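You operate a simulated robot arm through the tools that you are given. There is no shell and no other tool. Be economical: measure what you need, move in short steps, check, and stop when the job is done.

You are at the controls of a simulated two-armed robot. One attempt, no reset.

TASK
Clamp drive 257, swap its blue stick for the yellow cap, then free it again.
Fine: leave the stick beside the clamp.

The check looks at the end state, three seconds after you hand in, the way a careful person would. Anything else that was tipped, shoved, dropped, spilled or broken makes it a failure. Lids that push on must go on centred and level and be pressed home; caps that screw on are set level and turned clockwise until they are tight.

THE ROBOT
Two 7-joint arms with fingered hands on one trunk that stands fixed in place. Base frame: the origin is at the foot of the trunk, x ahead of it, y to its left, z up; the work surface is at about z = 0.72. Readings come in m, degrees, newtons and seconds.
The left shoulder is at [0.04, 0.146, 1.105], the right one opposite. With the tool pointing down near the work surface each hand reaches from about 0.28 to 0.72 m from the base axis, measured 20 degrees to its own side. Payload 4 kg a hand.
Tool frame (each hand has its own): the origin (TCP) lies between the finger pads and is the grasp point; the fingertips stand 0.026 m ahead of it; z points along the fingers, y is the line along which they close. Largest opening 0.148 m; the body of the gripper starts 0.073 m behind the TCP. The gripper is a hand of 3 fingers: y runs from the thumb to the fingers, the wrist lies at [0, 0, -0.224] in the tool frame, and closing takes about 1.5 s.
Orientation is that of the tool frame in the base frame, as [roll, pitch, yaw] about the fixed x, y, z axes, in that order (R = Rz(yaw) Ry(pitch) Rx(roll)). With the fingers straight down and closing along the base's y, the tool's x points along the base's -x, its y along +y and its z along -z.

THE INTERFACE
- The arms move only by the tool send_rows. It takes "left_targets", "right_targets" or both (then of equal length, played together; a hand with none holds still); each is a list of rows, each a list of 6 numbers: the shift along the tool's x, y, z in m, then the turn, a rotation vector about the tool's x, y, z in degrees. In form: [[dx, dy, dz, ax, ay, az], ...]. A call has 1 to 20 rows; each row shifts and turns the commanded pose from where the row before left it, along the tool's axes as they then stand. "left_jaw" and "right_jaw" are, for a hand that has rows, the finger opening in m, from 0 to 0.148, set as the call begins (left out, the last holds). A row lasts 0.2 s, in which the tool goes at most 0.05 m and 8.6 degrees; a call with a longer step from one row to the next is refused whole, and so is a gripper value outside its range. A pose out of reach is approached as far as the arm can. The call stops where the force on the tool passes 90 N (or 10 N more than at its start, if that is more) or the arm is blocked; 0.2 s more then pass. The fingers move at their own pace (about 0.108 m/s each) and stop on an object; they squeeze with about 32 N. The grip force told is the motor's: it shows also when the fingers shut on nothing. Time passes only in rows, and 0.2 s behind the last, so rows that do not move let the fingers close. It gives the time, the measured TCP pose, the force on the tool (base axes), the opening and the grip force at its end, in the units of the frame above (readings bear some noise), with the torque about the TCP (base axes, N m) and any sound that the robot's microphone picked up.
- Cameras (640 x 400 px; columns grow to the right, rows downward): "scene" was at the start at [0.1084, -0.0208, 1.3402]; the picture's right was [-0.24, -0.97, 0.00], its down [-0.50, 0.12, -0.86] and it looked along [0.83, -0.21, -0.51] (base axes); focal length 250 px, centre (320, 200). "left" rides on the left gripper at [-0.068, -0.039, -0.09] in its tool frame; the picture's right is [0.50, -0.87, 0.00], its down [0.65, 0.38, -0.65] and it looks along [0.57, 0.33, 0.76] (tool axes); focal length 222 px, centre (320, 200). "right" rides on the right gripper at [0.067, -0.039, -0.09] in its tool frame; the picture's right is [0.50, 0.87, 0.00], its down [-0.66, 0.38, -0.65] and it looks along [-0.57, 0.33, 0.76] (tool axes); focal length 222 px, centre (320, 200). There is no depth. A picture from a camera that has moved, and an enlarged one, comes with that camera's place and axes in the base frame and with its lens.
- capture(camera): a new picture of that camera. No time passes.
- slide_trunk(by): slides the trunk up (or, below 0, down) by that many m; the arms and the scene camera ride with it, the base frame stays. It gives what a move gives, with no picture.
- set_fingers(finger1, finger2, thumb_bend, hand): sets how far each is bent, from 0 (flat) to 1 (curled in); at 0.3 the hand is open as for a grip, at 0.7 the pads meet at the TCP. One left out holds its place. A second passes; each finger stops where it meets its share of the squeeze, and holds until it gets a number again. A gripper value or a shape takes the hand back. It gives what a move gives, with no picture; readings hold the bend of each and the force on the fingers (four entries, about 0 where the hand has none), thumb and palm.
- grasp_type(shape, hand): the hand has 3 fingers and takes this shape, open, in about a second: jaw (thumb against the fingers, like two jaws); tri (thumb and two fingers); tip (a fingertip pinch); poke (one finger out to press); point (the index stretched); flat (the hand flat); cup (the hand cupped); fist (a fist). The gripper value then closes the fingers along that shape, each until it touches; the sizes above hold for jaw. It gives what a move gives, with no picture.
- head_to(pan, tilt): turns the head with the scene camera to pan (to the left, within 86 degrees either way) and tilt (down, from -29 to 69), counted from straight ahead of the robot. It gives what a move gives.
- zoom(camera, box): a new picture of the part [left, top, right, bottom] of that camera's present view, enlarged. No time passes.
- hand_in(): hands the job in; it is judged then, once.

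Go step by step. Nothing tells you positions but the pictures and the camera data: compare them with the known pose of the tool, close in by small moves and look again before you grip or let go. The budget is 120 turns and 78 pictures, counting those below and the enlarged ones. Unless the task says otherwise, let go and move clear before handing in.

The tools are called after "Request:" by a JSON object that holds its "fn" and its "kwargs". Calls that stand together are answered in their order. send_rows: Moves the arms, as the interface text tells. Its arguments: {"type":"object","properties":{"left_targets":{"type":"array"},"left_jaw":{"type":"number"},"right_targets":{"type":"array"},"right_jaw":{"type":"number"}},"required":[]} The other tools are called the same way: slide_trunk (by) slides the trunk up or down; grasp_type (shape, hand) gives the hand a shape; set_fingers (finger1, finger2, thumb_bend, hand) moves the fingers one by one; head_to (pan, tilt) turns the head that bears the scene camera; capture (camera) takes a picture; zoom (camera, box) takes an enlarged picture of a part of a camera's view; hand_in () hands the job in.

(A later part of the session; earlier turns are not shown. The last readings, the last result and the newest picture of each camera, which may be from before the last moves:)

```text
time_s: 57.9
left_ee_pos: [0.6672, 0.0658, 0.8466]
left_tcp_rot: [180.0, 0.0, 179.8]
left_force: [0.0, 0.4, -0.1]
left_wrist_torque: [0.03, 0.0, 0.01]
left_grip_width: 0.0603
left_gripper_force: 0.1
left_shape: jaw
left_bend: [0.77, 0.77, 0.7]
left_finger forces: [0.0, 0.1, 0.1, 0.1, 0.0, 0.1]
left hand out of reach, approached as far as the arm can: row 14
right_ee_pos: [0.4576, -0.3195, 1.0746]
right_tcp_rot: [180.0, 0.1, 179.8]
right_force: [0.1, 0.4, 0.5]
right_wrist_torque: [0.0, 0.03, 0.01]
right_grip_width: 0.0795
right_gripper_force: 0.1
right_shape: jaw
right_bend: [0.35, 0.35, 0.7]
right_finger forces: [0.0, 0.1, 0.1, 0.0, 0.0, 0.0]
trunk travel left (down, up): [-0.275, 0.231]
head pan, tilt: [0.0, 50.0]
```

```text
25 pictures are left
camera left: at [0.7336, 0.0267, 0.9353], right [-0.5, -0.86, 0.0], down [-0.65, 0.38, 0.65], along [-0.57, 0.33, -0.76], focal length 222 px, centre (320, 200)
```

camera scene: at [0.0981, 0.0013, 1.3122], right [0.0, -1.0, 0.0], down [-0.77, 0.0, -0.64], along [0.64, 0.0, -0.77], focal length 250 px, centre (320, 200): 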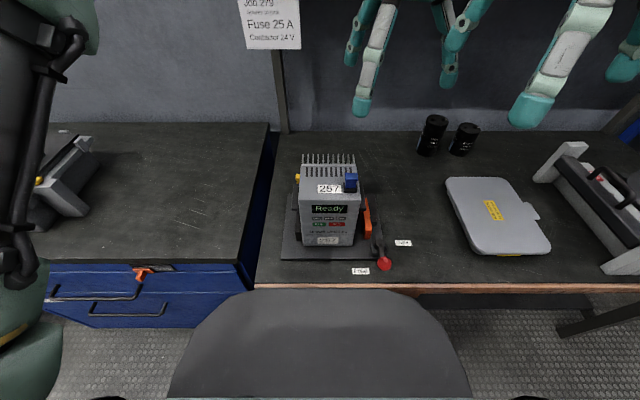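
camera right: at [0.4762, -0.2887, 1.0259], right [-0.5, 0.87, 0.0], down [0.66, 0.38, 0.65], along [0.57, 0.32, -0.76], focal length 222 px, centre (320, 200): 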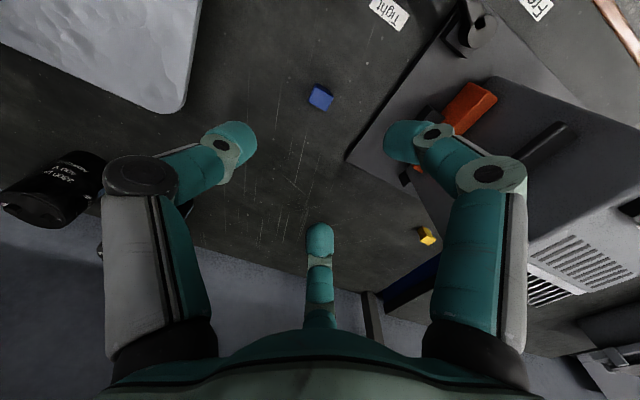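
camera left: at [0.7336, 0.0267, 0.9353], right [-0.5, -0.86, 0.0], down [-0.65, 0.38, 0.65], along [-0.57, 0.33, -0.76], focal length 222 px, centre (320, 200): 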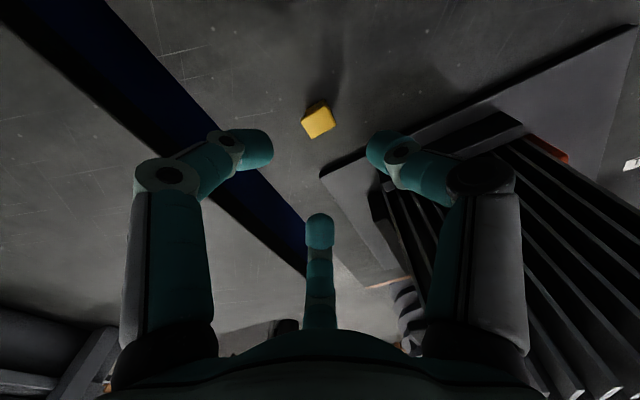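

The arm is at its reach limit here, so I'll lower the trunk 6 cm, which brings the hand down over the cap, then look.

Request:
{"fn": "slide_trunk", "kwargs": {"by": -0.06}}

Request:
{"fn": "capture", "kwargs": {"camera": "left"}}

```text
time_s: 58.9
left_ee_pos: [0.6668, 0.0658, 0.7866]
left_tcp_rot: [-180.0, 0.0, 179.9]
left_force: [0.6, 0.1, 0.0]
left_wrist_torque: [-0.01, 0.0, 0.01]
left_grip_width: 0.0603
left_gripper_force: 0.2
left_shape: jaw
left_bend: [0.77, 0.77, 0.7]
left_finger forces: [0.0, 0.0, 0.1, 0.1, 0.1, 0.0]
right_ee_pos: [0.4573, -0.319, 1.0156]
right_tcp_rot: [-180.0, 0.0, 179.7]
right_force: [0.2, 0.0, 0.2]
right_wrist_torque: [0.0, 0.03, 0.0]
right_grip_width: 0.0797
right_gripper_force: 0.1
right_shape: jaw
right_bend: [0.35, 0.35, 0.7]
right_finger forces: [0.0, 0.1, 0.0, 0.0, 0.0, 0.0]
trunk travel left (down, up): [-0.215, 0.291]
head pan, tilt: [0.0, 50.0]
```

```text
24 pictures are left
camera left: at [0.7336, 0.0269, 0.8764], right [-0.5, -0.86, 0.0], down [-0.65, 0.38, 0.65], along [-0.57, 0.33, -0.76], focal length 222 px, centre (320, 200)
```

left: 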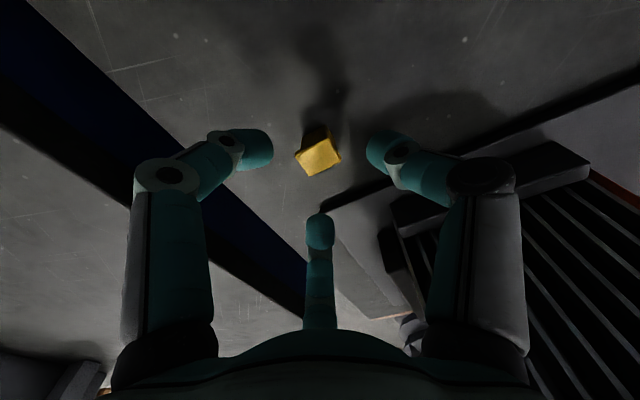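

The cap is centred under the hand. I'll narrow to 0.045 and descend about 2.3 cm, then close.

Request:
{"fn": "send_rows", "kwargs": {"left_targets": [[-0.001, 0, 0, 0, 0, 0], [0, 0, 0, 0, 0, 0], [0, 0, 0.01, 0, 0, 0], [0, 0, 0.008, 0, 0, 0], [0, 0, 0.0055, 0, 0, 0], [0, 0, 0, 0, 0, 0]], "left_jaw": 0.045}}

Request:
{"fn": "capture", "kwargs": {"camera": "left"}}

```text
time_s: 60.3
left_ee_pos: [0.666, 0.066, 0.7636]
left_tcp_rot: [-180.0, 0.1, 179.9]
left_force: [0.0, 0.0, -0.3]
left_wrist_torque: [0.0, -0.01, 0.04]
left_grip_width: 0.0454
left_gripper_force: 0.1
left_shape: jaw
left_bend: [0.77, 0.77, 0.7]
left_finger forces: [0.1, 0.0, 0.0, 0.0, 0.0, 0.1]
right_ee_pos: [0.4557, -0.3185, 1.015]
right_tcp_rot: [-180.0, 0.0, 179.8]
right_force: [0.3, 0.2, -0.3]
right_wrist_torque: [0.03, -0.02, -0.01]
right_grip_width: 0.0797
right_gripper_force: 0.2
right_shape: jaw
right_bend: [0.35, 0.35, 0.7]
right_finger forces: [0.1, 0.1, 0.1, 0.1, 0.0, 0.0]
trunk travel left (down, up): [-0.215, 0.291]
head pan, tilt: [0.0, 50.0]
```

```text
23 pictures are left
camera left: at [0.733, 0.028, 0.8536], right [-0.5, -0.86, 0.0], down [-0.66, 0.38, 0.65], along [-0.56, 0.33, -0.76], focal length 222 px, centre (320, 200)
```

left: 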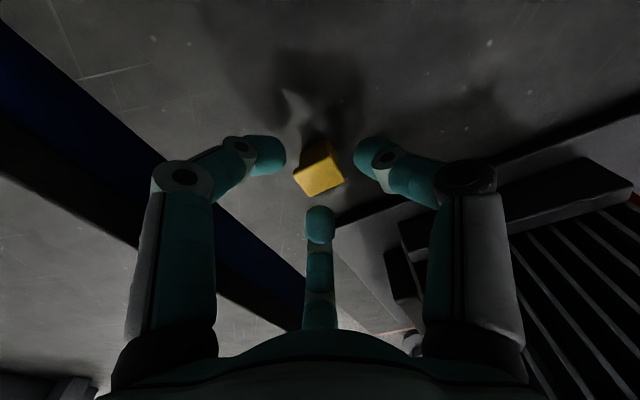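

Well centred between the three fingers. Closing on the cap.

Request:
{"fn": "send_rows", "kwargs": {"left_targets": [[-0.001, 0, 0, 0, 0, 0], [0, 0, 0, 0, 0, 0], [0, 0, 0, 0, 0, 0], [0, 0, 0, 0, 0, 0], [0, 0, 0, 0, 0, 0]], "left_jaw": 0.0}}

Request:
{"fn": "capture", "kwargs": {"camera": "left"}}

```text
time_s: 61.5
left_ee_pos: [0.6661, 0.0657, 0.7646]
left_tcp_rot: [-179.9, -0.1, 179.9]
left_force: [-0.1, 0.2, -0.5]
left_wrist_torque: [0.0, -0.01, 0.01]
left_grip_width: 0.0167
left_gripper_force: 32.0
left_shape: jaw
left_bend: [0.74, 0.74, 0.7]
left_finger forces: [25.8, 24.7, 0.1, 0.0, 27.5, 0.0]
left hand out of reach, approached as far as the arm can: row 1
right_ee_pos: [0.4556, -0.3185, 1.0151]
right_tcp_rot: [180.0, 0.0, 179.8]
right_force: [0.3, -0.6, -0.1]
right_wrist_torque: [0.04, 0.01, 0.0]
right_grip_width: 0.0799
right_gripper_force: 0.0
right_shape: jaw
right_bend: [0.35, 0.35, 0.7]
right_finger forces: [0.0, 0.0, 0.0, 0.0, 0.1, 0.0]
trunk travel left (down, up): [-0.215, 0.291]
head pan, tilt: [0.0, 50.0]
```

```text
22 pictures are left
camera left: at [0.7327, 0.0268, 0.8541], right [-0.5, -0.86, 0.0], down [-0.65, 0.38, 0.65], along [-0.57, 0.33, -0.76], focal length 222 px, centre (320, 200)
```

left: 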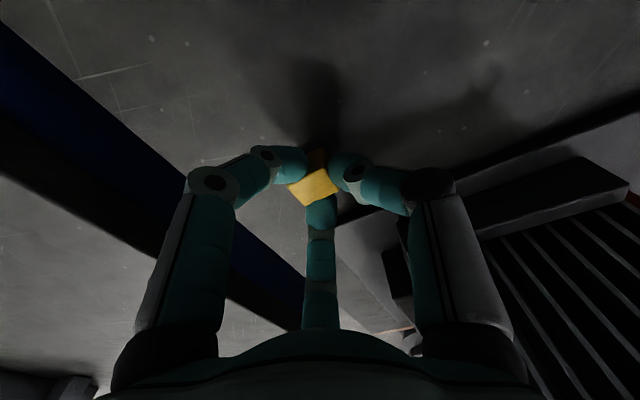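

The cap is gripped. I'll raise the trunk 6 cm, then check that it comes up level.

Request:
{"fn": "slide_trunk", "kwargs": {"by": 0.06}}

Request:
{"fn": "send_rows", "kwargs": {"left_targets": [[0.01, 0.04, 0, 0, 0, 0], [0.02, 0.04, -0.01, 0, 0, 0], [0.03, 0.02, -0.03, 0, 0, 0], [0.03, 0, -0.035, 0, 0, 0], [0.03, 0, -0.035, 0, 0, 0], [0, 0, -0.045, 0, 0, 0], [0, 0, -0.045, 0, 0, 0], [0, 0, 0, 0, 0, 0]]}}

Request:
{"fn": "capture", "kwargs": {"camera": "left"}}

Request:
{"fn": "capture", "kwargs": {"camera": "scene"}}

```text
time_s: 62.5
left_ee_pos: [0.6657, 0.0658, 0.8241]
left_tcp_rot: [-180.0, 0.0, 179.9]
left_force: [0.8, -0.3, -0.5]
left_wrist_torque: [-0.02, 0.0, -0.01]
left_grip_width: 0.0171
left_gripper_force: 32.2
left_shape: jaw
left_bend: [0.74, 0.74, 0.7]
left_finger forces: [25.8, 24.7, 0.0, 0.0, 27.3, 0.1]
right_ee_pos: [0.4563, -0.3195, 1.075]
right_tcp_rot: [180.0, -0.1, 179.8]
right_force: [0.5, -0.8, 0.3]
right_wrist_torque: [0.0, 0.03, -0.02]
right_grip_width: 0.0798
right_gripper_force: 0.1
right_shape: jaw
right_bend: [0.35, 0.35, 0.7]
right_finger forces: [0.1, 0.1, 0.1, 0.0, 0.1, 0.0]
trunk travel left (down, up): [-0.275, 0.231]
head pan, tilt: [0.0, 50.0]
```

```text
time_s: 64.0
left_ee_pos: [0.6662, 0.1435, 0.9828]
left_tcp_rot: [179.7, -1.7, 179.6]
left_force: [-0.3, -1.2, -0.1]
left_wrist_torque: [0.08, -0.03, 0.0]
left_grip_width: 0.0169
left_gripper_force: 32.5
left_shape: jaw
left_bend: [0.74, 0.74, 0.69]
left_finger forces: [25.9, 24.6, 0.1, 0.1, 26.8, 0.0]
left hand out of reach, approached as far as the arm can: row 1, 2, 3, 4, 5, 6, 7
right_ee_pos: [0.4548, -0.321, 1.0757]
right_tcp_rot: [179.8, 0.2, 179.8]
right_force: [-0.2, -0.1, -0.2]
right_wrist_torque: [0.03, -0.04, 0.04]
right_grip_width: 0.0795
right_gripper_force: 0.0
right_shape: jaw
right_bend: [0.35, 0.35, 0.7]
right_finger forces: [0.1, 0.1, 0.0, 0.0, 0.1, 0.0]
trunk travel left (down, up): [-0.275, 0.231]
head pan, tilt: [0.0, 50.0]
stopped in row 7 (left hand): the force on the tool passed its limit at 170 N (the readings are from after the stop); the commanded pose is now the measured one
```

```text
21 pictures are left
camera left: at [0.7356, 0.104, 1.0709], right [-0.51, -0.86, 0.01], down [-0.63, 0.38, 0.67], along [-0.59, 0.33, -0.74], focal length 222 px, centre (320, 200)
```

left: 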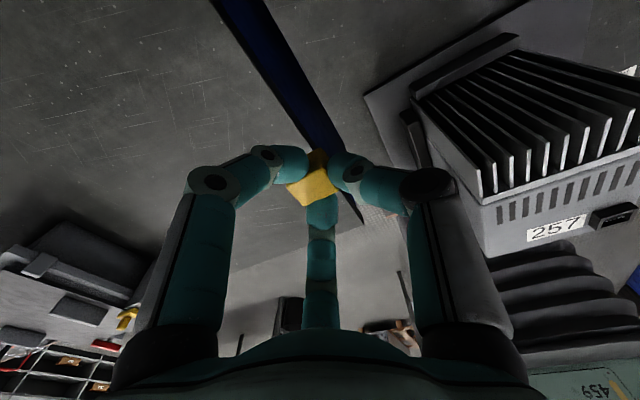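

```text
20 pictures are left
camera scene: at [0.0968, 0.0005, 1.3124], right [0.0, -1.0, 0.0], down [-0.77, 0.0, -0.64], along [0.64, 0.0, -0.77], focal length 250 px, centre (320, 200)
```

scene: 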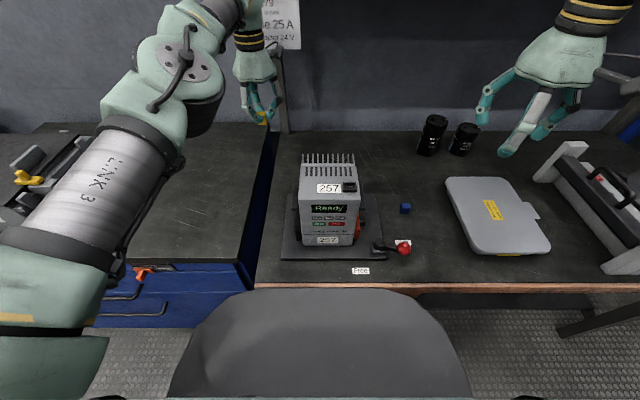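

The cap is held, but the arm, stretched out, hit its limit and a force stop. Now the commanded pose is reset; I'll pull the hand straight back (base -x) gently.

Request:
{"fn": "send_rows", "kwargs": {"left_targets": [[0.015, 0, 0, 0, 0, 0], [0.02, 0, 0, 0, 0, 0], [0.025, 0, 0, 0, 0, 0], [0.03, 0, 0, 0, 0, 0], [0.03, 0, 0, 0, 0, 0], [0, 0, 0, 0, 0, 0]]}}

Request:
{"fn": "zoom", "kwargs": {"camera": "scene", "box": [180, 0, 320, 140]}}

```text
time_s: 65.4
left_ee_pos: [0.6606, 0.1358, 1.0011]
left_tcp_rot: [179.8, -1.8, 179.7]
left_force: [0.9, -0.2, -0.7]
left_wrist_torque: [-0.02, 0.01, 0.01]
left_grip_width: 0.0165
left_gripper_force: 32.6
left_shape: jaw
left_bend: [0.74, 0.74, 0.69]
left_finger forces: [25.9, 24.7, 0.1, 0.0, 26.5, 0.0]
left hand out of reach, approached as far as the arm can: row 1, 2, 3, 4, 5
right_ee_pos: [0.456, -0.319, 1.075]
right_tcp_rot: [-180.0, 0.0, 179.6]
right_force: [-0.9, -0.3, -0.5]
right_wrist_torque: [0.04, -0.03, 0.04]
right_grip_width: 0.0794
right_gripper_force: 0.0
right_shape: jaw
right_bend: [0.35, 0.35, 0.7]
right_finger forces: [0.0, 0.1, 0.1, 0.0, 0.0, 0.1]
trunk travel left (down, up): [-0.275, 0.231]
head pan, tilt: [0.0, 50.0]
```

```text
2.86 times, centred on (250, 70) of scene
camera zoom: at [0.0982, 0.0009, 1.3121], right [0.0, -1.0, 0.0], down [-0.77, 0.0, -0.64], along [0.64, 0.0, -0.77], focal length 713 px, centre (520, 571)
```

zoom: 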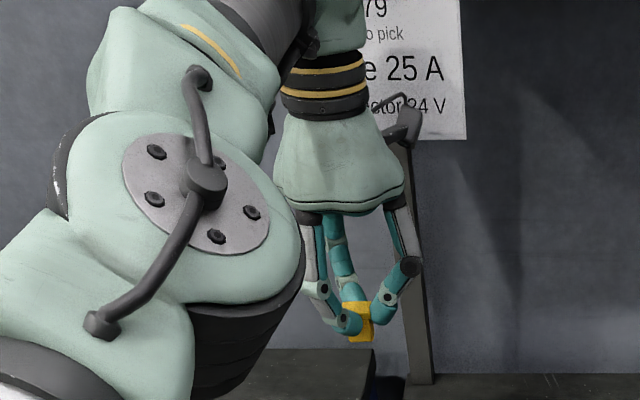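

The arm is fully straight, and that straight pose seems to stop it from being pulled in. I'll give it idle rows with a small sideways and downward command to see whether it converges.

Request:
{"fn": "send_rows", "kwargs": {"left_targets": [[0.01, 0.02, 0.01, 0, 0, 0], [0.01, 0.02, 0.01, 0, 0, 0], [0.01, 0.02, 0.01, 0, 0, 0], [0, 0, 0, 0, 0, 0], [0, 0, 0, 0, 0, 0], [0, 0, 0, 0, 0, 0]]}}

```text
time_s: 66.8
left_ee_pos: [0.6682, 0.1921, 0.9791]
left_tcp_rot: [179.7, -1.9, 179.7]
left_force: [0.0, -0.2, 0.0]
left_wrist_torque: [0.0, 0.03, 0.0]
left_grip_width: 0.0169
left_gripper_force: 32.1
left_shape: jaw
left_bend: [0.74, 0.74, 0.69]
left_finger forces: [25.9, 24.7, 0.1, 0.1, 26.5, 0.0]
left hand out of reach, approached as far as the arm can: row 1, 2, 3
right_ee_pos: [0.4568, -0.3194, 1.0748]
right_tcp_rot: [-180.0, 0.0, 179.7]
right_force: [0.8, -0.3, -0.9]
right_wrist_torque: [-0.02, -0.02, 0.0]
right_grip_width: 0.0797
right_gripper_force: 0.1
right_shape: jaw
right_bend: [0.35, 0.35, 0.7]
right_finger forces: [0.0, 0.0, 0.0, 0.0, 0.1, 0.0]
trunk travel left (down, up): [-0.275, 0.231]
head pan, tilt: [0.0, 50.0]
```

Sideways tracks but inward doesn't, like a straight elbow. Lowering the hand unlocked it earlier, so I'll lower here, where it is clear of everything.

Request:
{"fn": "send_rows", "kwargs": {"left_targets": [[0, 0, 0.03, 0, 0, 0], [0, 0, 0.03, 0, 0, 0], [0, 0, 0.03, 0, 0, 0], [0, 0, 0.03, 0, 0, 0], [0.02, 0, 0, 0, 0, 0], [0.03, 0, 0, 0, 0, 0], [0.03, 0, 0, 0, 0, 0], [0, 0, 0, 0, 0, 0]]}}

```text
time_s: 68.6
left_ee_pos: [0.6761, 0.1923, 0.8605]
left_tcp_rot: [179.8, -1.8, 179.8]
left_force: [0.7, 1.0, 1.0]
left_wrist_torque: [0.02, 0.0, -0.02]
left_grip_width: 0.0164
left_gripper_force: 32.0
left_shape: jaw
left_bend: [0.74, 0.74, 0.69]
left_finger forces: [26.0, 24.7, 0.1, 0.0, 26.2, 0.1]
left hand out of reach, approached as far as the arm can: row 1, 3, 5, 6, 7
right_ee_pos: [0.4563, -0.3187, 1.0742]
right_tcp_rot: [-180.0, -0.1, 179.7]
right_force: [-0.1, 1.0, 0.0]
right_wrist_torque: [0.0, 0.0, 0.02]
right_grip_width: 0.0797
right_gripper_force: 0.0
right_shape: jaw
right_bend: [0.35, 0.35, 0.7]
right_finger forces: [0.1, 0.0, 0.0, 0.1, 0.0, 0.1]
trunk travel left (down, up): [-0.275, 0.231]
head pan, tilt: [0.0, 50.0]
```

Purely inward still fails. I'll try upward with slight inward motion, bending the elbow from the other side.

Request:
{"fn": "send_rows", "kwargs": {"left_targets": [[0.002, 0, -0.03, 0, 0, 0], [0.004, 0, -0.03, 0, 0, 0], [0.006, 0, -0.03, 0, 0, 0], [0.01, 0, -0.02, 0, 0, 0], [0.02, 0, 0, 0, 0, 0], [0, 0, 0, 0, 0, 0]]}}

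Request:
{"fn": "send_rows", "kwargs": {"left_targets": [[0.015, 0, 0, 0, -8, 0], [0.015, 0, 0, 0, -8, 0], [0, 0, 0, 0, 0, 0]]}}

Request:
{"fn": "capture", "kwargs": {"camera": "scene"}}

```text
time_s: 70.0
left_ee_pos: [0.6678, 0.1914, 0.9772]
left_tcp_rot: [179.9, -1.8, 179.7]
left_force: [0.2, 0.4, -0.4]
left_wrist_torque: [-0.01, 0.0, 0.01]
left_grip_width: 0.0163
left_gripper_force: 31.6
left_shape: jaw
left_bend: [0.74, 0.74, 0.69]
left_finger forces: [26.0, 24.7, 0.0, 0.1, 25.9, 0.1]
left hand out of reach, approached as far as the arm can: row 3, 4, 5
right_ee_pos: [0.4562, -0.3188, 1.0749]
right_tcp_rot: [-179.9, 0.0, 179.7]
right_force: [-0.5, -1.2, 0.3]
right_wrist_torque: [-0.02, -0.03, 0.0]
right_grip_width: 0.0796
right_gripper_force: 0.1
right_shape: jaw
right_bend: [0.35, 0.35, 0.7]
right_finger forces: [0.0, 0.0, 0.0, 0.0, 0.0, 0.0]
trunk travel left (down, up): [-0.275, 0.231]
head pan, tilt: [0.0, 50.0]
```

```text
time_s: 70.5
left_ee_pos: [0.6798, 0.1862, 0.9691]
left_tcp_rot: [179.8, 1.7, 179.0]
left_force: [-3.2, 0.4, -3.7]
left_wrist_torque: [-0.03, -0.18, -0.02]
left_grip_width: 0.0162
left_gripper_force: 32.1
left_shape: jaw
left_bend: [0.74, 0.74, 0.69]
left_finger forces: [25.8, 24.8, 0.1, 0.0, 25.7, 0.0]
left hand out of reach, approached as far as the arm can: row 1, 2
right_ee_pos: [0.4521, -0.3193, 1.0773]
right_tcp_rot: [-179.9, 0.2, 179.5]
right_force: [-0.8, 0.7, 0.7]
right_wrist_torque: [-0.03, -0.07, 0.01]
right_grip_width: 0.0797
right_gripper_force: 0.0
right_shape: jaw
right_bend: [0.35, 0.35, 0.7]
right_finger forces: [0.0, 0.1, 0.1, 0.0, 0.0, 0.1]
trunk travel left (down, up): [-0.275, 0.231]
head pan, tilt: [0.0, 50.0]
stopped in row 2 (left hand): the force on the tool passed its limit at 108 N (the readings are from after the stop); the commanded pose is now the measured one
```

```text
18 pictures are left
camera scene: at [0.0923, 0.0029, 1.3127], right [0.0, -1.0, 0.0], down [-0.76, 0.0, -0.65], along [0.65, 0.0, -0.76], focal length 250 px, centre (320, 200)
```

scene: 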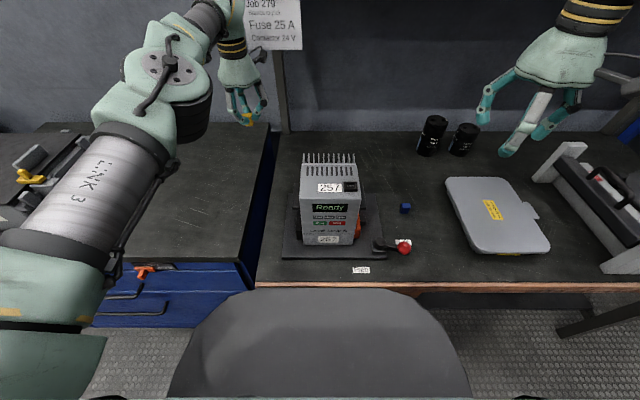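

The elbow seems to fold toward -y, and I've only tried +y. I'll command -y with a little inward and upward motion; that path is clear.

Request:
{"fn": "send_rows", "kwargs": {"left_targets": [[0.006, -0.02, 0, 0, 0, 0], [0.008, -0.03, 0, 0, 0, 0], [0.01, -0.03, 0, 0, 0, 0], [0.01, -0.03, 0, 0, 0, 0], [0, 0, 0, 0, 0, 0]]}}

```text
time_s: 71.7
left_ee_pos: [0.6675, 0.0747, 0.9674]
left_tcp_rot: [179.7, 1.4, 179.1]
left_force: [0.0, 0.2, -0.9]
left_wrist_torque: [-0.03, -0.01, -0.02]
left_grip_width: 0.0161
left_gripper_force: 32.1
left_shape: jaw
left_bend: [0.74, 0.74, 0.71]
left_finger forces: [25.9, 24.7, 0.0, 0.0, 25.6, 0.0]
left hand out of reach, approached as far as the arm can: row 1, 2, 3, 4
right_ee_pos: [0.456, -0.3191, 1.0735]
right_tcp_rot: [-180.0, -0.2, 179.7]
right_force: [0.1, -0.4, -0.8]
right_wrist_torque: [0.0, 0.01, 0.0]
right_grip_width: 0.0796
right_gripper_force: 0.0
right_shape: jaw
right_bend: [0.35, 0.35, 0.7]
right_finger forces: [0.0, 0.0, 0.1, 0.1, 0.0, 0.1]
trunk travel left (down, up): [-0.275, 0.231]
head pan, tilt: [0.0, 50.0]
```

Still riding the outer limit. I'll rise first, then try large inward steps combined with yaw to break out of it.

Request:
{"fn": "send_rows", "kwargs": {"left_targets": [[0.005, 0, -0.045, 0, 0, 0], [0.008, 0, -0.045, 0, 0, 0], [0.045, 0, 0.02, 0, 0, -8], [0.045, 0, 0.02, 0, 0, -8], [0.045, 0, 0, 0, 0, -8], [0, 0, 0, 0, 0, 0]]}}

```text
time_s: 73.1
left_ee_pos: [0.6458, 0.0579, 1.0531]
left_tcp_rot: [179.8, 1.4, -172.9]
left_force: [0.4, -0.6, 0.7]
left_wrist_torque: [-0.03, 0.0, -0.01]
left_grip_width: 0.0162
left_gripper_force: 32.2
left_shape: jaw
left_bend: [0.74, 0.74, 0.71]
left_finger forces: [26.0, 24.6, 0.1, 0.1, 25.4, 0.0]
left hand out of reach, approached as far as the arm can: row 2, 3, 4, 5
right_ee_pos: [0.4566, -0.3206, 1.0749]
right_tcp_rot: [180.0, -0.1, 179.5]
right_force: [0.4, 0.2, 0.4]
right_wrist_torque: [0.0, 0.01, -0.04]
right_grip_width: 0.0797
right_gripper_force: 0.0
right_shape: jaw
right_bend: [0.35, 0.35, 0.7]
right_finger forces: [0.1, 0.0, 0.0, 0.1, 0.0, 0.0]
trunk travel left (down, up): [-0.275, 0.231]
head pan, tilt: [0.0, 50.0]
```

Now I repeat exactly what worked earlier: a purely vertical descent from a high point, which goes inside the reach limit.

Request:
{"fn": "send_rows", "kwargs": {"left_targets": [[0, 0, 0.045, 0, 0, 0], [0, 0, 0.045, 0, 0, 0], [0, 0, 0, 0, 0, 0]]}}

Request:
{"fn": "send_rows", "kwargs": {"left_targets": [[0.01, 0, 0, 0, 0, 0], [0, 0, 0, 0, 0, 0]]}}

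```text
time_s: 73.9
left_ee_pos: [0.6611, 0.0537, 0.9643]
left_tcp_rot: [179.8, 1.3, -172.9]
left_force: [-0.4, -1.1, -0.5]
left_wrist_torque: [-0.01, 0.0, -0.01]
left_grip_width: 0.0161
left_gripper_force: 31.7
left_shape: jaw
left_bend: [0.74, 0.74, 0.71]
left_finger forces: [25.9, 24.6, 0.0, 0.1, 25.3, 0.0]
left hand out of reach, approached as far as the arm can: row 1, 2
right_ee_pos: [0.4562, -0.3191, 1.0746]
right_tcp_rot: [-179.9, 0.1, 179.7]
right_force: [0.1, -0.3, -0.9]
right_wrist_torque: [0.02, 0.0, 0.03]
right_grip_width: 0.0797
right_gripper_force: 0.0
right_shape: jaw
right_bend: [0.35, 0.35, 0.7]
right_finger forces: [0.0, 0.0, 0.0, 0.0, 0.1, 0.0]
trunk travel left (down, up): [-0.275, 0.231]
head pan, tilt: [0.0, 50.0]
```

```text
time_s: 74.5
left_ee_pos: [0.6617, 0.0493, 0.9654]
left_tcp_rot: [179.7, 1.2, -172.9]
left_force: [0.3, 0.0, -0.3]
left_wrist_torque: [-0.01, 0.0, -0.03]
left_grip_width: 0.0162
left_gripper_force: 31.8
left_shape: jaw
left_bend: [0.74, 0.74, 0.71]
left_finger forces: [26.0, 24.6, 0.1, 0.0, 25.2, 0.0]
left hand out of reach, approached as far as the arm can: row 1
right_ee_pos: [0.4571, -0.3209, 1.0757]
right_tcp_rot: [180.0, 0.0, 179.5]
right_force: [0.1, -0.3, 0.9]
right_wrist_torque: [-0.01, -0.03, -0.02]
right_grip_width: 0.0796
right_gripper_force: 0.0
right_shape: jaw
right_bend: [0.35, 0.35, 0.7]
right_finger forces: [0.0, 0.0, 0.0, 0.1, 0.1, 0.1]
trunk travel left (down, up): [-0.275, 0.231]
head pan, tilt: [0.0, 50.0]
```

The left arm stays trapped on its outer reach, so I'll set the cap upright behind the clamp plate, around (0.642, -0.06), within the right hand's easy reach. First I'll undo the yaw and swing the hand there.

Request:
{"fn": "send_rows", "kwargs": {"left_targets": [[0, 0, 0, 0, 0, 7], [0, 0, 0, 0, 0, 0]]}}

Request:
{"fn": "send_rows", "kwargs": {"left_targets": [[0.004, -0.0275, 0, 0, 0, 0], [0.005, -0.0275, 0, 0, 0, 0], [0.006, -0.0275, 0, 0, 0, 0], [0.007, -0.0275, 0, 0, 0, 0], [0, 0, 0, 0, 0, 0]]}}

```text
time_s: 75.1
left_ee_pos: [0.6608, 0.05, 0.9654]
left_tcp_rot: [179.6, 1.2, -180.0]
left_force: [0.2, 0.9, -0.9]
left_wrist_torque: [-0.03, 0.03, -0.01]
left_grip_width: 0.0162
left_gripper_force: 32.2
left_shape: jaw
left_bend: [0.74, 0.74, 0.71]
left_finger forces: [25.9, 24.6, 0.0, 0.0, 25.2, 0.1]
right_ee_pos: [0.455, -0.3214, 1.075]
right_tcp_rot: [-180.0, 0.1, 179.6]
right_force: [0.7, -0.3, -0.6]
right_wrist_torque: [-0.02, -0.01, -0.01]
right_grip_width: 0.0796
right_gripper_force: 0.1
right_shape: jaw
right_bend: [0.35, 0.35, 0.7]
right_finger forces: [0.0, 0.0, 0.0, 0.0, 0.0, 0.0]
trunk travel left (down, up): [-0.275, 0.231]
head pan, tilt: [0.0, 50.0]
```

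```text
time_s: 76.3
left_ee_pos: [0.6283, -0.0464, 0.9697]
left_tcp_rot: [179.7, 1.2, -179.9]
left_force: [0.5, -0.5, -0.4]
left_wrist_torque: [0.0, 0.01, 0.0]
left_grip_width: 0.0162
left_gripper_force: 31.5
left_shape: jaw
left_bend: [0.74, 0.74, 0.71]
left_finger forces: [25.9, 24.6, 0.0, 0.0, 25.2, 0.1]
left hand out of reach, approached as far as the arm can: row 2, 3, 4
right_ee_pos: [0.4579, -0.32, 1.0748]
right_tcp_rot: [179.9, -0.1, 179.5]
right_force: [-0.9, -0.5, 0.0]
right_wrist_torque: [0.0, -0.02, 0.01]
right_grip_width: 0.0795
right_gripper_force: 0.0
right_shape: jaw
right_bend: [0.35, 0.35, 0.7]
right_finger forces: [0.1, 0.1, 0.0, 0.0, 0.1, 0.0]
trunk travel left (down, up): [-0.275, 0.231]
head pan, tilt: [0.0, 50.0]
```

The distance from the shoulder has shrunk (0.637 to 0.625), so the elbow may have unlocked. Testing up and inward.

Request:
{"fn": "send_rows", "kwargs": {"left_targets": [[0, 0, -0.03, 0, 0, 0], [0.01, 0, -0.03, 0, 0, 0], [0.02, 0, 0, 0, 0, 0], [0.02, 0, 0, 0, 0, 0], [0, 0, 0, 0, 0, 0]]}}

```text
time_s: 77.5
left_ee_pos: [0.6085, -0.049, 1.04]
left_tcp_rot: [179.5, 1.2, -179.8]
left_force: [-0.8, -0.3, -0.4]
left_wrist_torque: [0.01, 0.0, -0.02]
left_grip_width: 0.0159
left_gripper_force: 32.3
left_shape: jaw
left_bend: [0.74, 0.74, 0.71]
left_finger forces: [25.7, 24.6, 0.0, 0.1, 25.2, 0.0]
left hand out of reach, approached as far as the arm can: row 1, 3, 4
right_ee_pos: [0.4568, -0.3205, 1.0752]
right_tcp_rot: [179.9, 0.0, 179.7]
right_force: [-0.4, -0.3, -0.4]
right_wrist_torque: [0.05, 0.01, 0.0]
right_grip_width: 0.0796
right_gripper_force: 0.0
right_shape: jaw
right_bend: [0.35, 0.35, 0.7]
right_finger forces: [0.1, 0.0, 0.1, 0.0, 0.0, 0.0]
trunk travel left (down, up): [-0.275, 0.231]
head pan, tilt: [0.0, 50.0]
```

It is slowly yielding. Continuing with -y and inward motion at this safe height.

Request:
{"fn": "send_rows", "kwargs": {"left_targets": [[0.015, -0.03, 0, 0, 0, 0], [0.015, -0.03, 0, 0, 0, 0], [0.02, 0, 0, 0, 0, 0], [0.02, 0, 0, 0, 0, 0], [0, 0, 0, 0, 0, 0]]}}

Request:
{"fn": "send_rows", "kwargs": {"left_targets": [[0.02, 0, -0.02, 0, 0, 0], [0.02, 0, -0.02, 0, 0, 0], [0.02, 0, 0, 0, 0, 0], [0, 0, 0, 0, 0, 0]]}}

```text
time_s: 78.7
left_ee_pos: [0.5394, -0.1098, 1.0402]
left_tcp_rot: [179.6, 1.3, -179.9]
left_force: [0.2, -1.2, -0.3]
left_wrist_torque: [-0.02, 0.03, -0.03]
left_grip_width: 0.016
left_gripper_force: 31.7
left_shape: jaw
left_bend: [0.74, 0.74, 0.71]
left_finger forces: [25.8, 24.4, 0.0, 0.0, 25.0, 0.0]
right_ee_pos: [0.4556, -0.3208, 1.075]
right_tcp_rot: [179.9, -0.1, 179.6]
right_force: [-0.1, 0.5, 0.3]
right_wrist_torque: [0.01, 0.0, 0.02]
right_grip_width: 0.0797
right_gripper_force: 0.1
right_shape: jaw
right_bend: [0.35, 0.35, 0.7]
right_finger forces: [0.0, 0.1, 0.1, 0.0, 0.0, 0.0]
trunk travel left (down, up): [-0.275, 0.231]
head pan, tilt: [0.0, 50.0]
```

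```text
time_s: 79.7
left_ee_pos: [0.4794, -0.1106, 1.0781]
left_tcp_rot: [179.7, 1.3, -180.0]
left_force: [0.4, 0.7, -0.5]
left_wrist_torque: [0.01, -0.02, 0.05]
left_grip_width: 0.016
left_gripper_force: 32.3
left_shape: jaw
left_bend: [0.74, 0.74, 0.71]
left_finger forces: [25.8, 24.4, 0.0, 0.1, 24.9, 0.0]
right_ee_pos: [0.4552, -0.3202, 1.0744]
right_tcp_rot: [179.9, 0.0, 179.6]
right_force: [-0.5, 0.1, -0.3]
right_wrist_torque: [0.01, 0.01, -0.01]
right_grip_width: 0.0795
right_gripper_force: 0.1
right_shape: jaw
right_bend: [0.35, 0.35, 0.7]
right_finger forces: [0.0, 0.0, 0.1, 0.1, 0.0, 0.0]
trunk travel left (down, up): [-0.275, 0.231]
head pan, tilt: [0.0, 50.0]
```

The arm is free again. I'll level the hand (1.3° pitch) and move above the socket, then check the cap's alignment.

Request:
{"fn": "send_rows", "kwargs": {"left_targets": [[0, 0, 0, 0.3, 1.3, 0], [0.0125, 0.0245, 0, 0, 0, 0], [0.0125, 0.0245, 0, 0, 0, 0], [0, 0, 0.03, 0, 0, 0], [0, 0, 0.03, 0, 0, 0], [0, 0, 0, 0, 0, 0]]}}

Request:
{"fn": "capture", "kwargs": {"camera": "left"}}

Request:
{"fn": "zoom", "kwargs": {"camera": "scene", "box": [310, 110, 390, 200]}}

```text
time_s: 81.1
left_ee_pos: [0.455, -0.0627, 1.0182]
left_tcp_rot: [179.9, 0.0, -179.9]
left_force: [0.7, -0.9, -0.9]
left_wrist_torque: [0.02, 0.05, 0.05]
left_grip_width: 0.0161
left_gripper_force: 31.8
left_shape: jaw
left_bend: [0.74, 0.74, 0.71]
left_finger forces: [25.8, 24.3, 0.0, 0.0, 24.8, 0.0]
right_ee_pos: [0.4554, -0.3209, 1.0742]
right_tcp_rot: [180.0, 0.0, 179.6]
right_force: [-0.1, -0.1, -0.1]
right_wrist_torque: [0.0, 0.02, 0.01]
right_grip_width: 0.0795
right_gripper_force: 0.0
right_shape: jaw
right_bend: [0.35, 0.35, 0.7]
right_finger forces: [0.1, 0.0, 0.0, 0.0, 0.0, 0.1]
trunk travel left (down, up): [-0.275, 0.231]
head pan, tilt: [0.0, 50.0]
```

```text
17 pictures are left
camera left: at [0.523, -0.1012, 1.1073], right [-0.5, -0.87, 0.0], down [-0.66, 0.38, 0.65], along [-0.57, 0.33, -0.76], focal length 222 px, centre (320, 200)
```

left: 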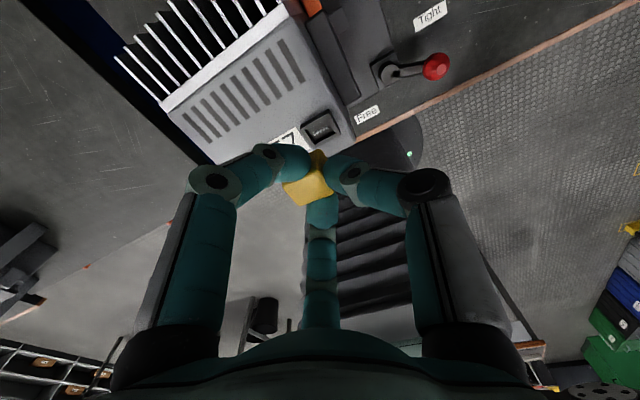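

```text
4.44 times, centred on (350, 155) of scene
camera zoom: at [0.0976, 0.0008, 1.3122], right [0.0, -1.0, 0.0], down [-0.77, 0.0, -0.64], along [0.64, 0.0, -0.77], focal length 1110 px, centre (187, 400)
```

zoom: 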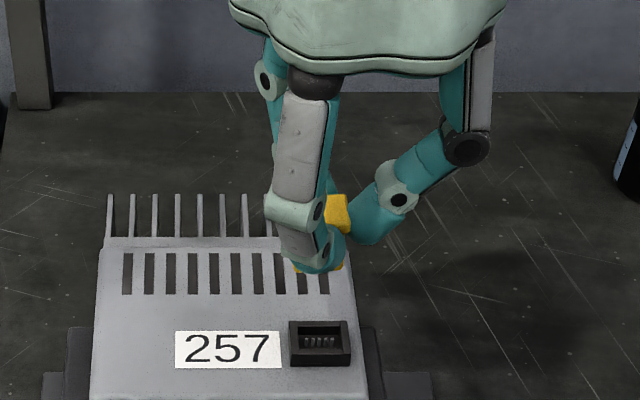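

Let me zoom on the held cap to verify it's straight and measure its position against the socket.

Request:
{"fn": "zoom", "kwargs": {"camera": "left", "box": [270, 100, 370, 240]}}

```text
2.86 times, centred on (320, 170) of left
camera zoom: at [0.523, -0.1012, 1.1073], right [-0.5, -0.87, 0.0], down [-0.66, 0.38, 0.65], along [-0.57, 0.33, -0.76], focal length 635 px, centre (320, 286)
```

zoom: 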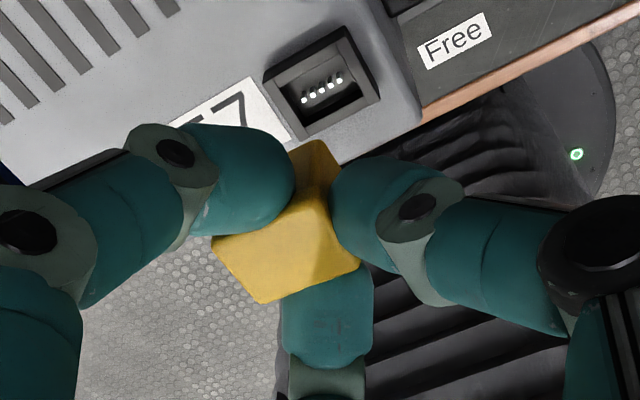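

The cap is aligned but sits about 7 mm toward +y of the grasp point. I'll shift to centre it over the socket (0.455, -0.0626) and descend to about 1.5 cm above.

Request:
{"fn": "send_rows", "kwargs": {"left_targets": [[0.001, -0.007, 0, 0, 0, 0], [0, 0, 0.02, 0, 0, 0], [0, 0, 0.013, 0, 0, 0], [0, 0, 0, 0, 0, 0]]}}

Request:
{"fn": "zoom", "kwargs": {"camera": "left", "box": [270, 120, 370, 220]}}

Request:
{"fn": "zoom", "kwargs": {"camera": "scene", "box": [325, 140, 385, 200]}}

```text
time_s: 82.1
left_ee_pos: [0.4531, -0.069, 0.9861]
left_tcp_rot: [179.8, 0.0, -179.8]
left_force: [-0.3, 0.4, -0.8]
left_wrist_torque: [0.01, -0.03, 0.0]
left_grip_width: 0.0159
left_gripper_force: 32.1
left_shape: jaw
left_bend: [0.74, 0.74, 0.71]
left_finger forces: [25.8, 24.4, 0.1, 0.0, 24.6, 0.0]
right_ee_pos: [0.4565, -0.321, 1.0739]
right_tcp_rot: [-180.0, 0.0, 179.5]
right_force: [-0.2, 0.7, -1.1]
right_wrist_torque: [-0.01, -0.04, 0.0]
right_grip_width: 0.0797
right_gripper_force: 0.1
right_shape: jaw
right_bend: [0.35, 0.35, 0.7]
right_finger forces: [0.0, 0.0, 0.0, 0.0, 0.0, 0.0]
trunk travel left (down, up): [-0.275, 0.231]
head pan, tilt: [0.0, 50.0]
```

```text
4.00 times, centred on (320, 170) of left
camera zoom: at [0.5201, -0.1079, 1.0753], right [-0.5, -0.87, 0.0], down [-0.66, 0.38, 0.65], along [-0.57, 0.33, -0.76], focal length 888 px, centre (320, 320)
```

zoom: 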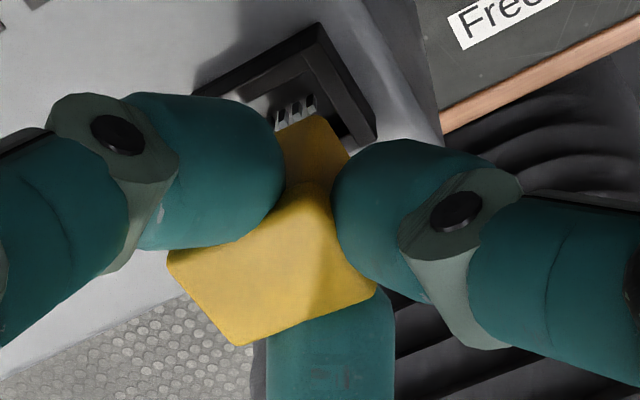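

```text
6.67 times, centred on (355, 170) of scene
camera zoom: at [0.0979, 0.0007, 1.3122], right [0.0, -1.0, 0.0], down [-0.77, 0.0, -0.64], along [0.64, 0.0, -0.77], focal length 1664 px, centre (87, 400)
```

zoom: 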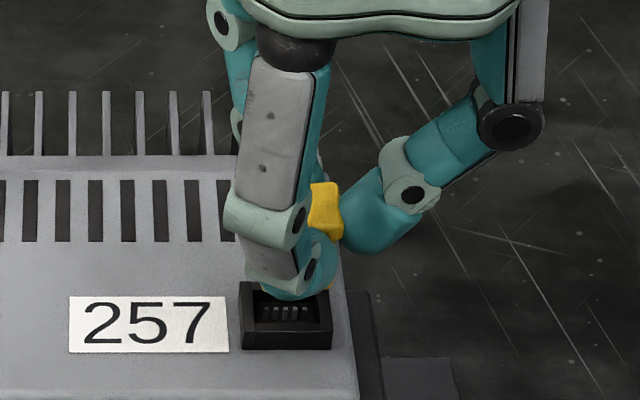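

Position is good, but I want to be sure the cap isn't tilted. I'll turn the right hand 45° so its camera sees the cap from the side, and zoom the scene view too.

Request:
{"fn": "send_rows", "kwargs": {"right_targets": [[0, 0, 0, 0, 0, -8.2], [0, 0, 0, 0, 0, -8.2], [0, 0, 0, 0, 0, -8.2], [0, 0, 0, 0, 0, -8.2], [0, 0, 0, 0, 0, -8.2], [0, 0, 0, 0, 0, -4], [0, 0, 0, 0, 0, 0]]}}

Request:
{"fn": "zoom", "kwargs": {"camera": "right", "box": [325, 235, 405, 310]}}

Request:
{"fn": "zoom", "kwargs": {"camera": "scene", "box": [342, 150, 372, 180]}}

```text
time_s: 83.7
left_ee_pos: [0.4517, -0.0693, 0.9865]
left_tcp_rot: [179.9, 0.1, -180.0]
left_force: [-0.9, -0.1, 0.6]
left_wrist_torque: [0.03, 0.01, 0.05]
left_grip_width: 0.0161
left_gripper_force: 31.9
left_shape: jaw
left_bend: [0.74, 0.74, 0.71]
left_finger forces: [25.8, 24.4, 0.0, 0.1, 24.7, 0.0]
right_ee_pos: [0.457, -0.32, 1.0744]
right_tcp_rot: [179.9, 0.0, -135.3]
right_force: [0.7, 0.1, 0.2]
right_wrist_torque: [0.02, 0.0, 0.02]
right_grip_width: 0.0796
right_gripper_force: 0.1
right_shape: jaw
right_bend: [0.35, 0.35, 0.7]
right_finger forces: [0.1, 0.0, 0.0, 0.0, 0.0, 0.1]
trunk travel left (down, up): [-0.275, 0.231]
head pan, tilt: [0.0, 50.0]
```

```text
5.33 times, centred on (365, 272) of right
camera zoom: at [0.4353, -0.395, 1.1649], right [-0.96, 0.26, 0.0], down [0.2, 0.73, 0.65], along [0.17, 0.63, -0.76], focal length 1185 px, centre (80, -187)
```

zoom: 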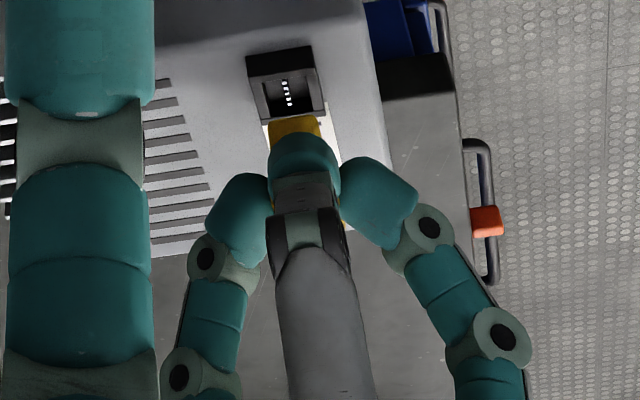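

```text
13.33 times, centred on (357, 165) of scene
camera zoom: at [0.0981, 0.0008, 1.3121], right [0.0, -1.0, 0.0], down [-0.77, 0.0, -0.64], along [0.64, 0.0, -0.77], focal length 3329 px, centre (-173, 667)
```

zoom: 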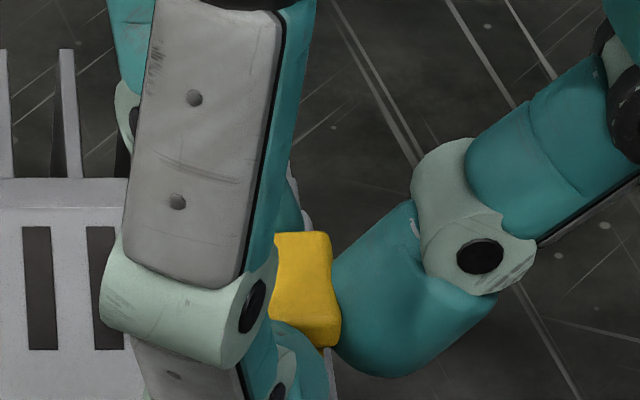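

Both views show the cap level and centred over the socket to about 0.5 mm. I'll lower in small steps, watching force.

Request:
{"fn": "send_rows", "kwargs": {"left_targets": [[0, 0, 0.006, 0, 0, 0], [0, 0, 0.006, 0, 0, 0], [0, 0, 0, 0, 0, 0]]}}

Request:
{"fn": "send_rows", "kwargs": {"left_targets": [[0, 0, 0.003, 0, 0, 0], [0, 0, 0, 0, 0, 0]]}}

Request:
{"fn": "send_rows", "kwargs": {"left_targets": [[0, 0, 0.002, 0, 0, 0], [0, 0, 0, 0, 0, 0]]}}

```text
time_s: 84.5
left_ee_pos: [0.4523, -0.069, 0.9728]
left_tcp_rot: [179.9, 0.0, -179.9]
left_force: [0.3, 0.1, 0.5]
left_wrist_torque: [-0.01, -0.03, 0.0]
left_grip_width: 0.0158
left_gripper_force: 32.3
left_shape: jaw
left_bend: [0.74, 0.74, 0.71]
left_finger forces: [25.7, 24.4, 0.0, 0.0, 24.7, 0.1]
right_ee_pos: [0.4549, -0.321, 1.0748]
right_tcp_rot: [179.8, 0.1, -135.4]
right_force: [-0.2, -0.2, -0.3]
right_wrist_torque: [0.01, -0.01, -0.01]
right_grip_width: 0.0796
right_gripper_force: 0.0
right_shape: jaw
right_bend: [0.35, 0.35, 0.7]
right_finger forces: [0.0, 0.0, 0.0, 0.1, 0.0, 0.0]
trunk travel left (down, up): [-0.275, 0.231]
head pan, tilt: [0.0, 50.0]
```

```text
time_s: 85.1
left_ee_pos: [0.4535, -0.0692, 0.97]
left_tcp_rot: [-179.9, 0.0, -179.9]
left_force: [0.8, -1.6, 7.0]
left_wrist_torque: [0.02, 0.06, 0.0]
left_grip_width: 0.0165
left_gripper_force: 31.5
left_shape: jaw
left_bend: [0.74, 0.75, 0.71]
left_finger forces: [26.5, 26.8, 0.1, 0.1, 27.5, 0.1]
right_ee_pos: [0.4569, -0.3191, 1.075]
right_tcp_rot: [179.8, 0.0, -135.5]
right_force: [-0.1, -0.6, -0.4]
right_wrist_torque: [-0.01, -0.01, 0.02]
right_grip_width: 0.0795
right_gripper_force: 0.1
right_shape: jaw
right_bend: [0.35, 0.35, 0.7]
right_finger forces: [0.0, 0.0, 0.0, 0.0, 0.1, 0.0]
trunk travel left (down, up): [-0.275, 0.231]
head pan, tilt: [0.0, 50.0]
heard: snap
```

```text
time_s: 85.7
left_ee_pos: [0.4524, -0.0698, 0.9672]
left_tcp_rot: [179.9, -0.2, -179.9]
left_force: [-0.6, 0.9, 0.6]
left_wrist_torque: [0.0, -0.01, -0.01]
left_grip_width: 0.0153
left_gripper_force: 32.1
left_shape: jaw
left_bend: [0.75, 0.76, 0.73]
left_finger forces: [25.9, 25.8, 0.1, 0.0, 23.7, 0.0]
right_ee_pos: [0.4556, -0.3195, 1.0758]
right_tcp_rot: [180.0, 0.0, -135.4]
right_force: [-0.4, -0.4, -0.4]
right_wrist_torque: [0.02, 0.01, -0.04]
right_grip_width: 0.0794
right_gripper_force: 0.1
right_shape: jaw
right_bend: [0.35, 0.35, 0.7]
right_finger forces: [0.0, 0.0, 0.0, 0.0, 0.0, 0.1]
trunk travel left (down, up): [-0.275, 0.231]
head pan, tilt: [0.0, 50.0]
heard: snap
```

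Two snaps were heard while seating. Let me look before releasing.

Request:
{"fn": "zoom", "kwargs": {"camera": "left", "box": [270, 120, 370, 220]}}

Request:
{"fn": "zoom", "kwargs": {"camera": "scene", "box": [325, 140, 385, 200]}}

```text
4.00 times, centred on (320, 170) of left
camera zoom: at [0.5198, -0.1084, 1.0569], right [-0.5, -0.87, 0.0], down [-0.65, 0.38, 0.66], along [-0.57, 0.33, -0.76], focal length 888 px, centre (320, 320)
```

zoom: 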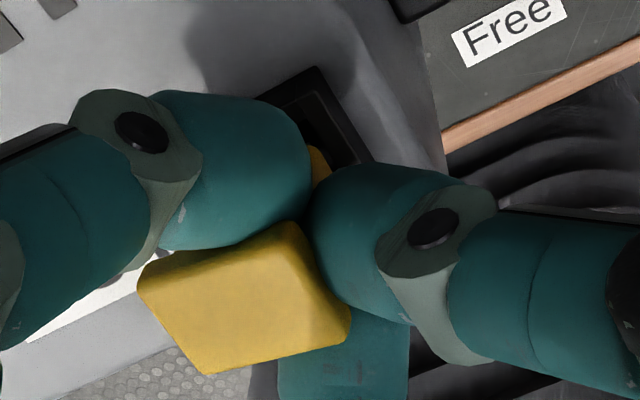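

```text
6.67 times, centred on (355, 170) of scene
camera zoom: at [0.0977, 0.001, 1.3121], right [0.0, -1.0, 0.0], down [-0.77, 0.0, -0.64], along [0.64, 0.0, -0.77], focal length 1664 px, centre (87, 400)
```

zoom: 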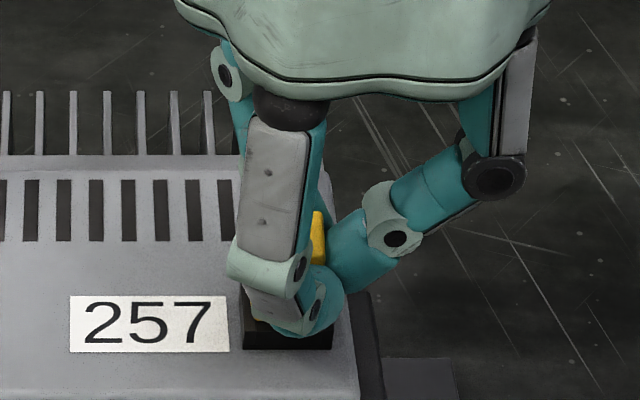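

The cap slipped upward and sideways in the grip and looks not yet inserted. I'll lift 2 cm and examine it.

Request:
{"fn": "send_rows", "kwargs": {"left_targets": [[0, 0, -0.01, 0, 0, 0], [0, 0, -0.015, 0, 0, 0], [0, 0, 0, 0, 0, 0]]}}

Request:
{"fn": "zoom", "kwargs": {"camera": "left", "box": [270, 100, 370, 240]}}

Request:
{"fn": "zoom", "kwargs": {"camera": "scene", "box": [330, 135, 380, 185]}}

```text
time_s: 86.5
left_ee_pos: [0.4542, -0.0701, 0.9929]
left_tcp_rot: [179.9, 0.0, -179.8]
left_force: [0.2, -0.5, -1.0]
left_wrist_torque: [0.0, -0.01, -0.02]
left_grip_width: 0.0153
left_gripper_force: 32.0
left_shape: jaw
left_bend: [0.75, 0.75, 0.73]
left_finger forces: [25.9, 25.7, 0.0, 0.1, 23.4, 0.0]
right_ee_pos: [0.4552, -0.32, 1.0725]
right_tcp_rot: [179.9, -0.1, -135.4]
right_force: [0.7, -0.2, 0.2]
right_wrist_torque: [-0.03, 0.02, -0.02]
right_grip_width: 0.0797
right_gripper_force: 0.2
right_shape: jaw
right_bend: [0.35, 0.35, 0.7]
right_finger forces: [0.0, 0.0, 0.0, 0.0, 0.0, 0.0]
trunk travel left (down, up): [-0.275, 0.231]
head pan, tilt: [0.0, 50.0]
```

```text
2.86 times, centred on (320, 170) of left
camera zoom: at [0.5202, -0.109, 1.083], right [-0.5, -0.87, 0.0], down [-0.66, 0.38, 0.65], along [-0.57, 0.33, -0.76], focal length 635 px, centre (320, 286)
```

zoom: 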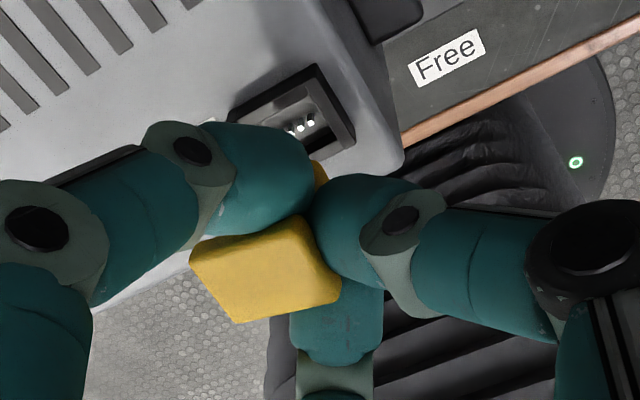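

```text
8.00 times, centred on (355, 160) of scene
camera zoom: at [0.0984, 0.0008, 1.3121], right [0.0, -1.0, 0.0], down [-0.77, 0.0, -0.64], along [0.64, 0.0, -0.77], focal length 1997 px, centre (40, 520)
```

zoom: 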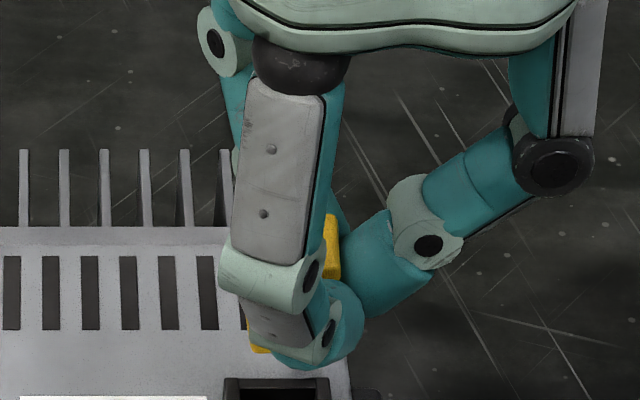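

The cap has shifted in the grip by several millimetres. For a clean, level hold I'll set it down on the flat front-left part of the clamped drive's top, near (0.455, 0.022), and regrasp it.

Request:
{"fn": "send_rows", "kwargs": {"left_targets": [[0, 0.04, 0, 0, 0, 0], [0, 0.043, 0, 0, 0, 0], [0, 0, 0.012, 0, 0, 0], [0, 0, 0.008, 0, 0, 0], [0, 0, 0, 0, 0, 0]]}}

Request:
{"fn": "send_rows", "kwargs": {"left_targets": [[0, 0, 0.003, 0, 0, 0], [0, 0, 0, 0, 0, 0]]}}

Request:
{"fn": "send_rows", "kwargs": {"left_targets": [[0, 0, 0.003, 0, 0, 0], [0, 0, 0, 0, 0, 0]]}}

```text
time_s: 87.7
left_ee_pos: [0.4531, 0.0144, 0.9745]
left_tcp_rot: [179.9, 0.0, -179.9]
left_force: [-0.6, -0.3, -0.3]
left_wrist_torque: [0.01, 0.01, 0.01]
left_grip_width: 0.0152
left_gripper_force: 32.1
left_shape: jaw
left_bend: [0.75, 0.75, 0.73]
left_finger forces: [25.9, 25.6, 0.0, 0.0, 23.2, 0.0]
right_ee_pos: [0.456, -0.3193, 1.0753]
right_tcp_rot: [179.9, 0.0, -135.3]
right_force: [-1.0, -0.2, -0.1]
right_wrist_torque: [-0.01, 0.0, 0.03]
right_grip_width: 0.0795
right_gripper_force: 0.1
right_shape: jaw
right_bend: [0.35, 0.35, 0.7]
right_finger forces: [0.0, 0.0, 0.0, 0.0, 0.0, 0.0]
trunk travel left (down, up): [-0.275, 0.231]
head pan, tilt: [0.0, 50.0]
```

```text
time_s: 88.3
left_ee_pos: [0.4533, 0.0135, 0.972]
left_tcp_rot: [179.8, 0.0, -179.9]
left_force: [-0.2, 0.5, 0.3]
left_wrist_torque: [0.0, 0.01, 0.02]
left_grip_width: 0.0151
left_gripper_force: 31.8
left_shape: jaw
left_bend: [0.75, 0.75, 0.73]
left_finger forces: [25.7, 25.6, 0.1, 0.0, 23.2, 0.1]
right_ee_pos: [0.4563, -0.32, 1.075]
right_tcp_rot: [179.9, -0.1, -135.4]
right_force: [-0.8, 0.1, 0.2]
right_wrist_torque: [0.01, 0.0, -0.01]
right_grip_width: 0.0796
right_gripper_force: 0.1
right_shape: jaw
right_bend: [0.35, 0.35, 0.7]
right_finger forces: [0.1, 0.0, 0.0, 0.0, 0.0, 0.1]
trunk travel left (down, up): [-0.275, 0.231]
head pan, tilt: [0.0, 50.0]
```

```text
time_s: 88.9
left_ee_pos: [0.4542, 0.0136, 0.9673]
left_tcp_rot: [179.8, 0.0, -179.9]
left_force: [-0.3, -0.2, 0.1]
left_wrist_torque: [0.04, -0.02, 0.01]
left_grip_width: 0.0151
left_gripper_force: 32.3
left_shape: jaw
left_bend: [0.75, 0.75, 0.73]
left_finger forces: [25.9, 25.6, 0.0, 0.0, 23.1, 0.0]
right_ee_pos: [0.4557, -0.32, 1.0741]
right_tcp_rot: [179.9, 0.0, -135.5]
right_force: [-0.1, 0.1, -0.5]
right_wrist_torque: [-0.01, 0.0, 0.01]
right_grip_width: 0.0794
right_gripper_force: 0.1
right_shape: jaw
right_bend: [0.35, 0.35, 0.7]
right_finger forces: [0.0, 0.0, 0.0, 0.0, 0.0, 0.0]
trunk travel left (down, up): [-0.275, 0.231]
head pan, tilt: [0.0, 50.0]
```

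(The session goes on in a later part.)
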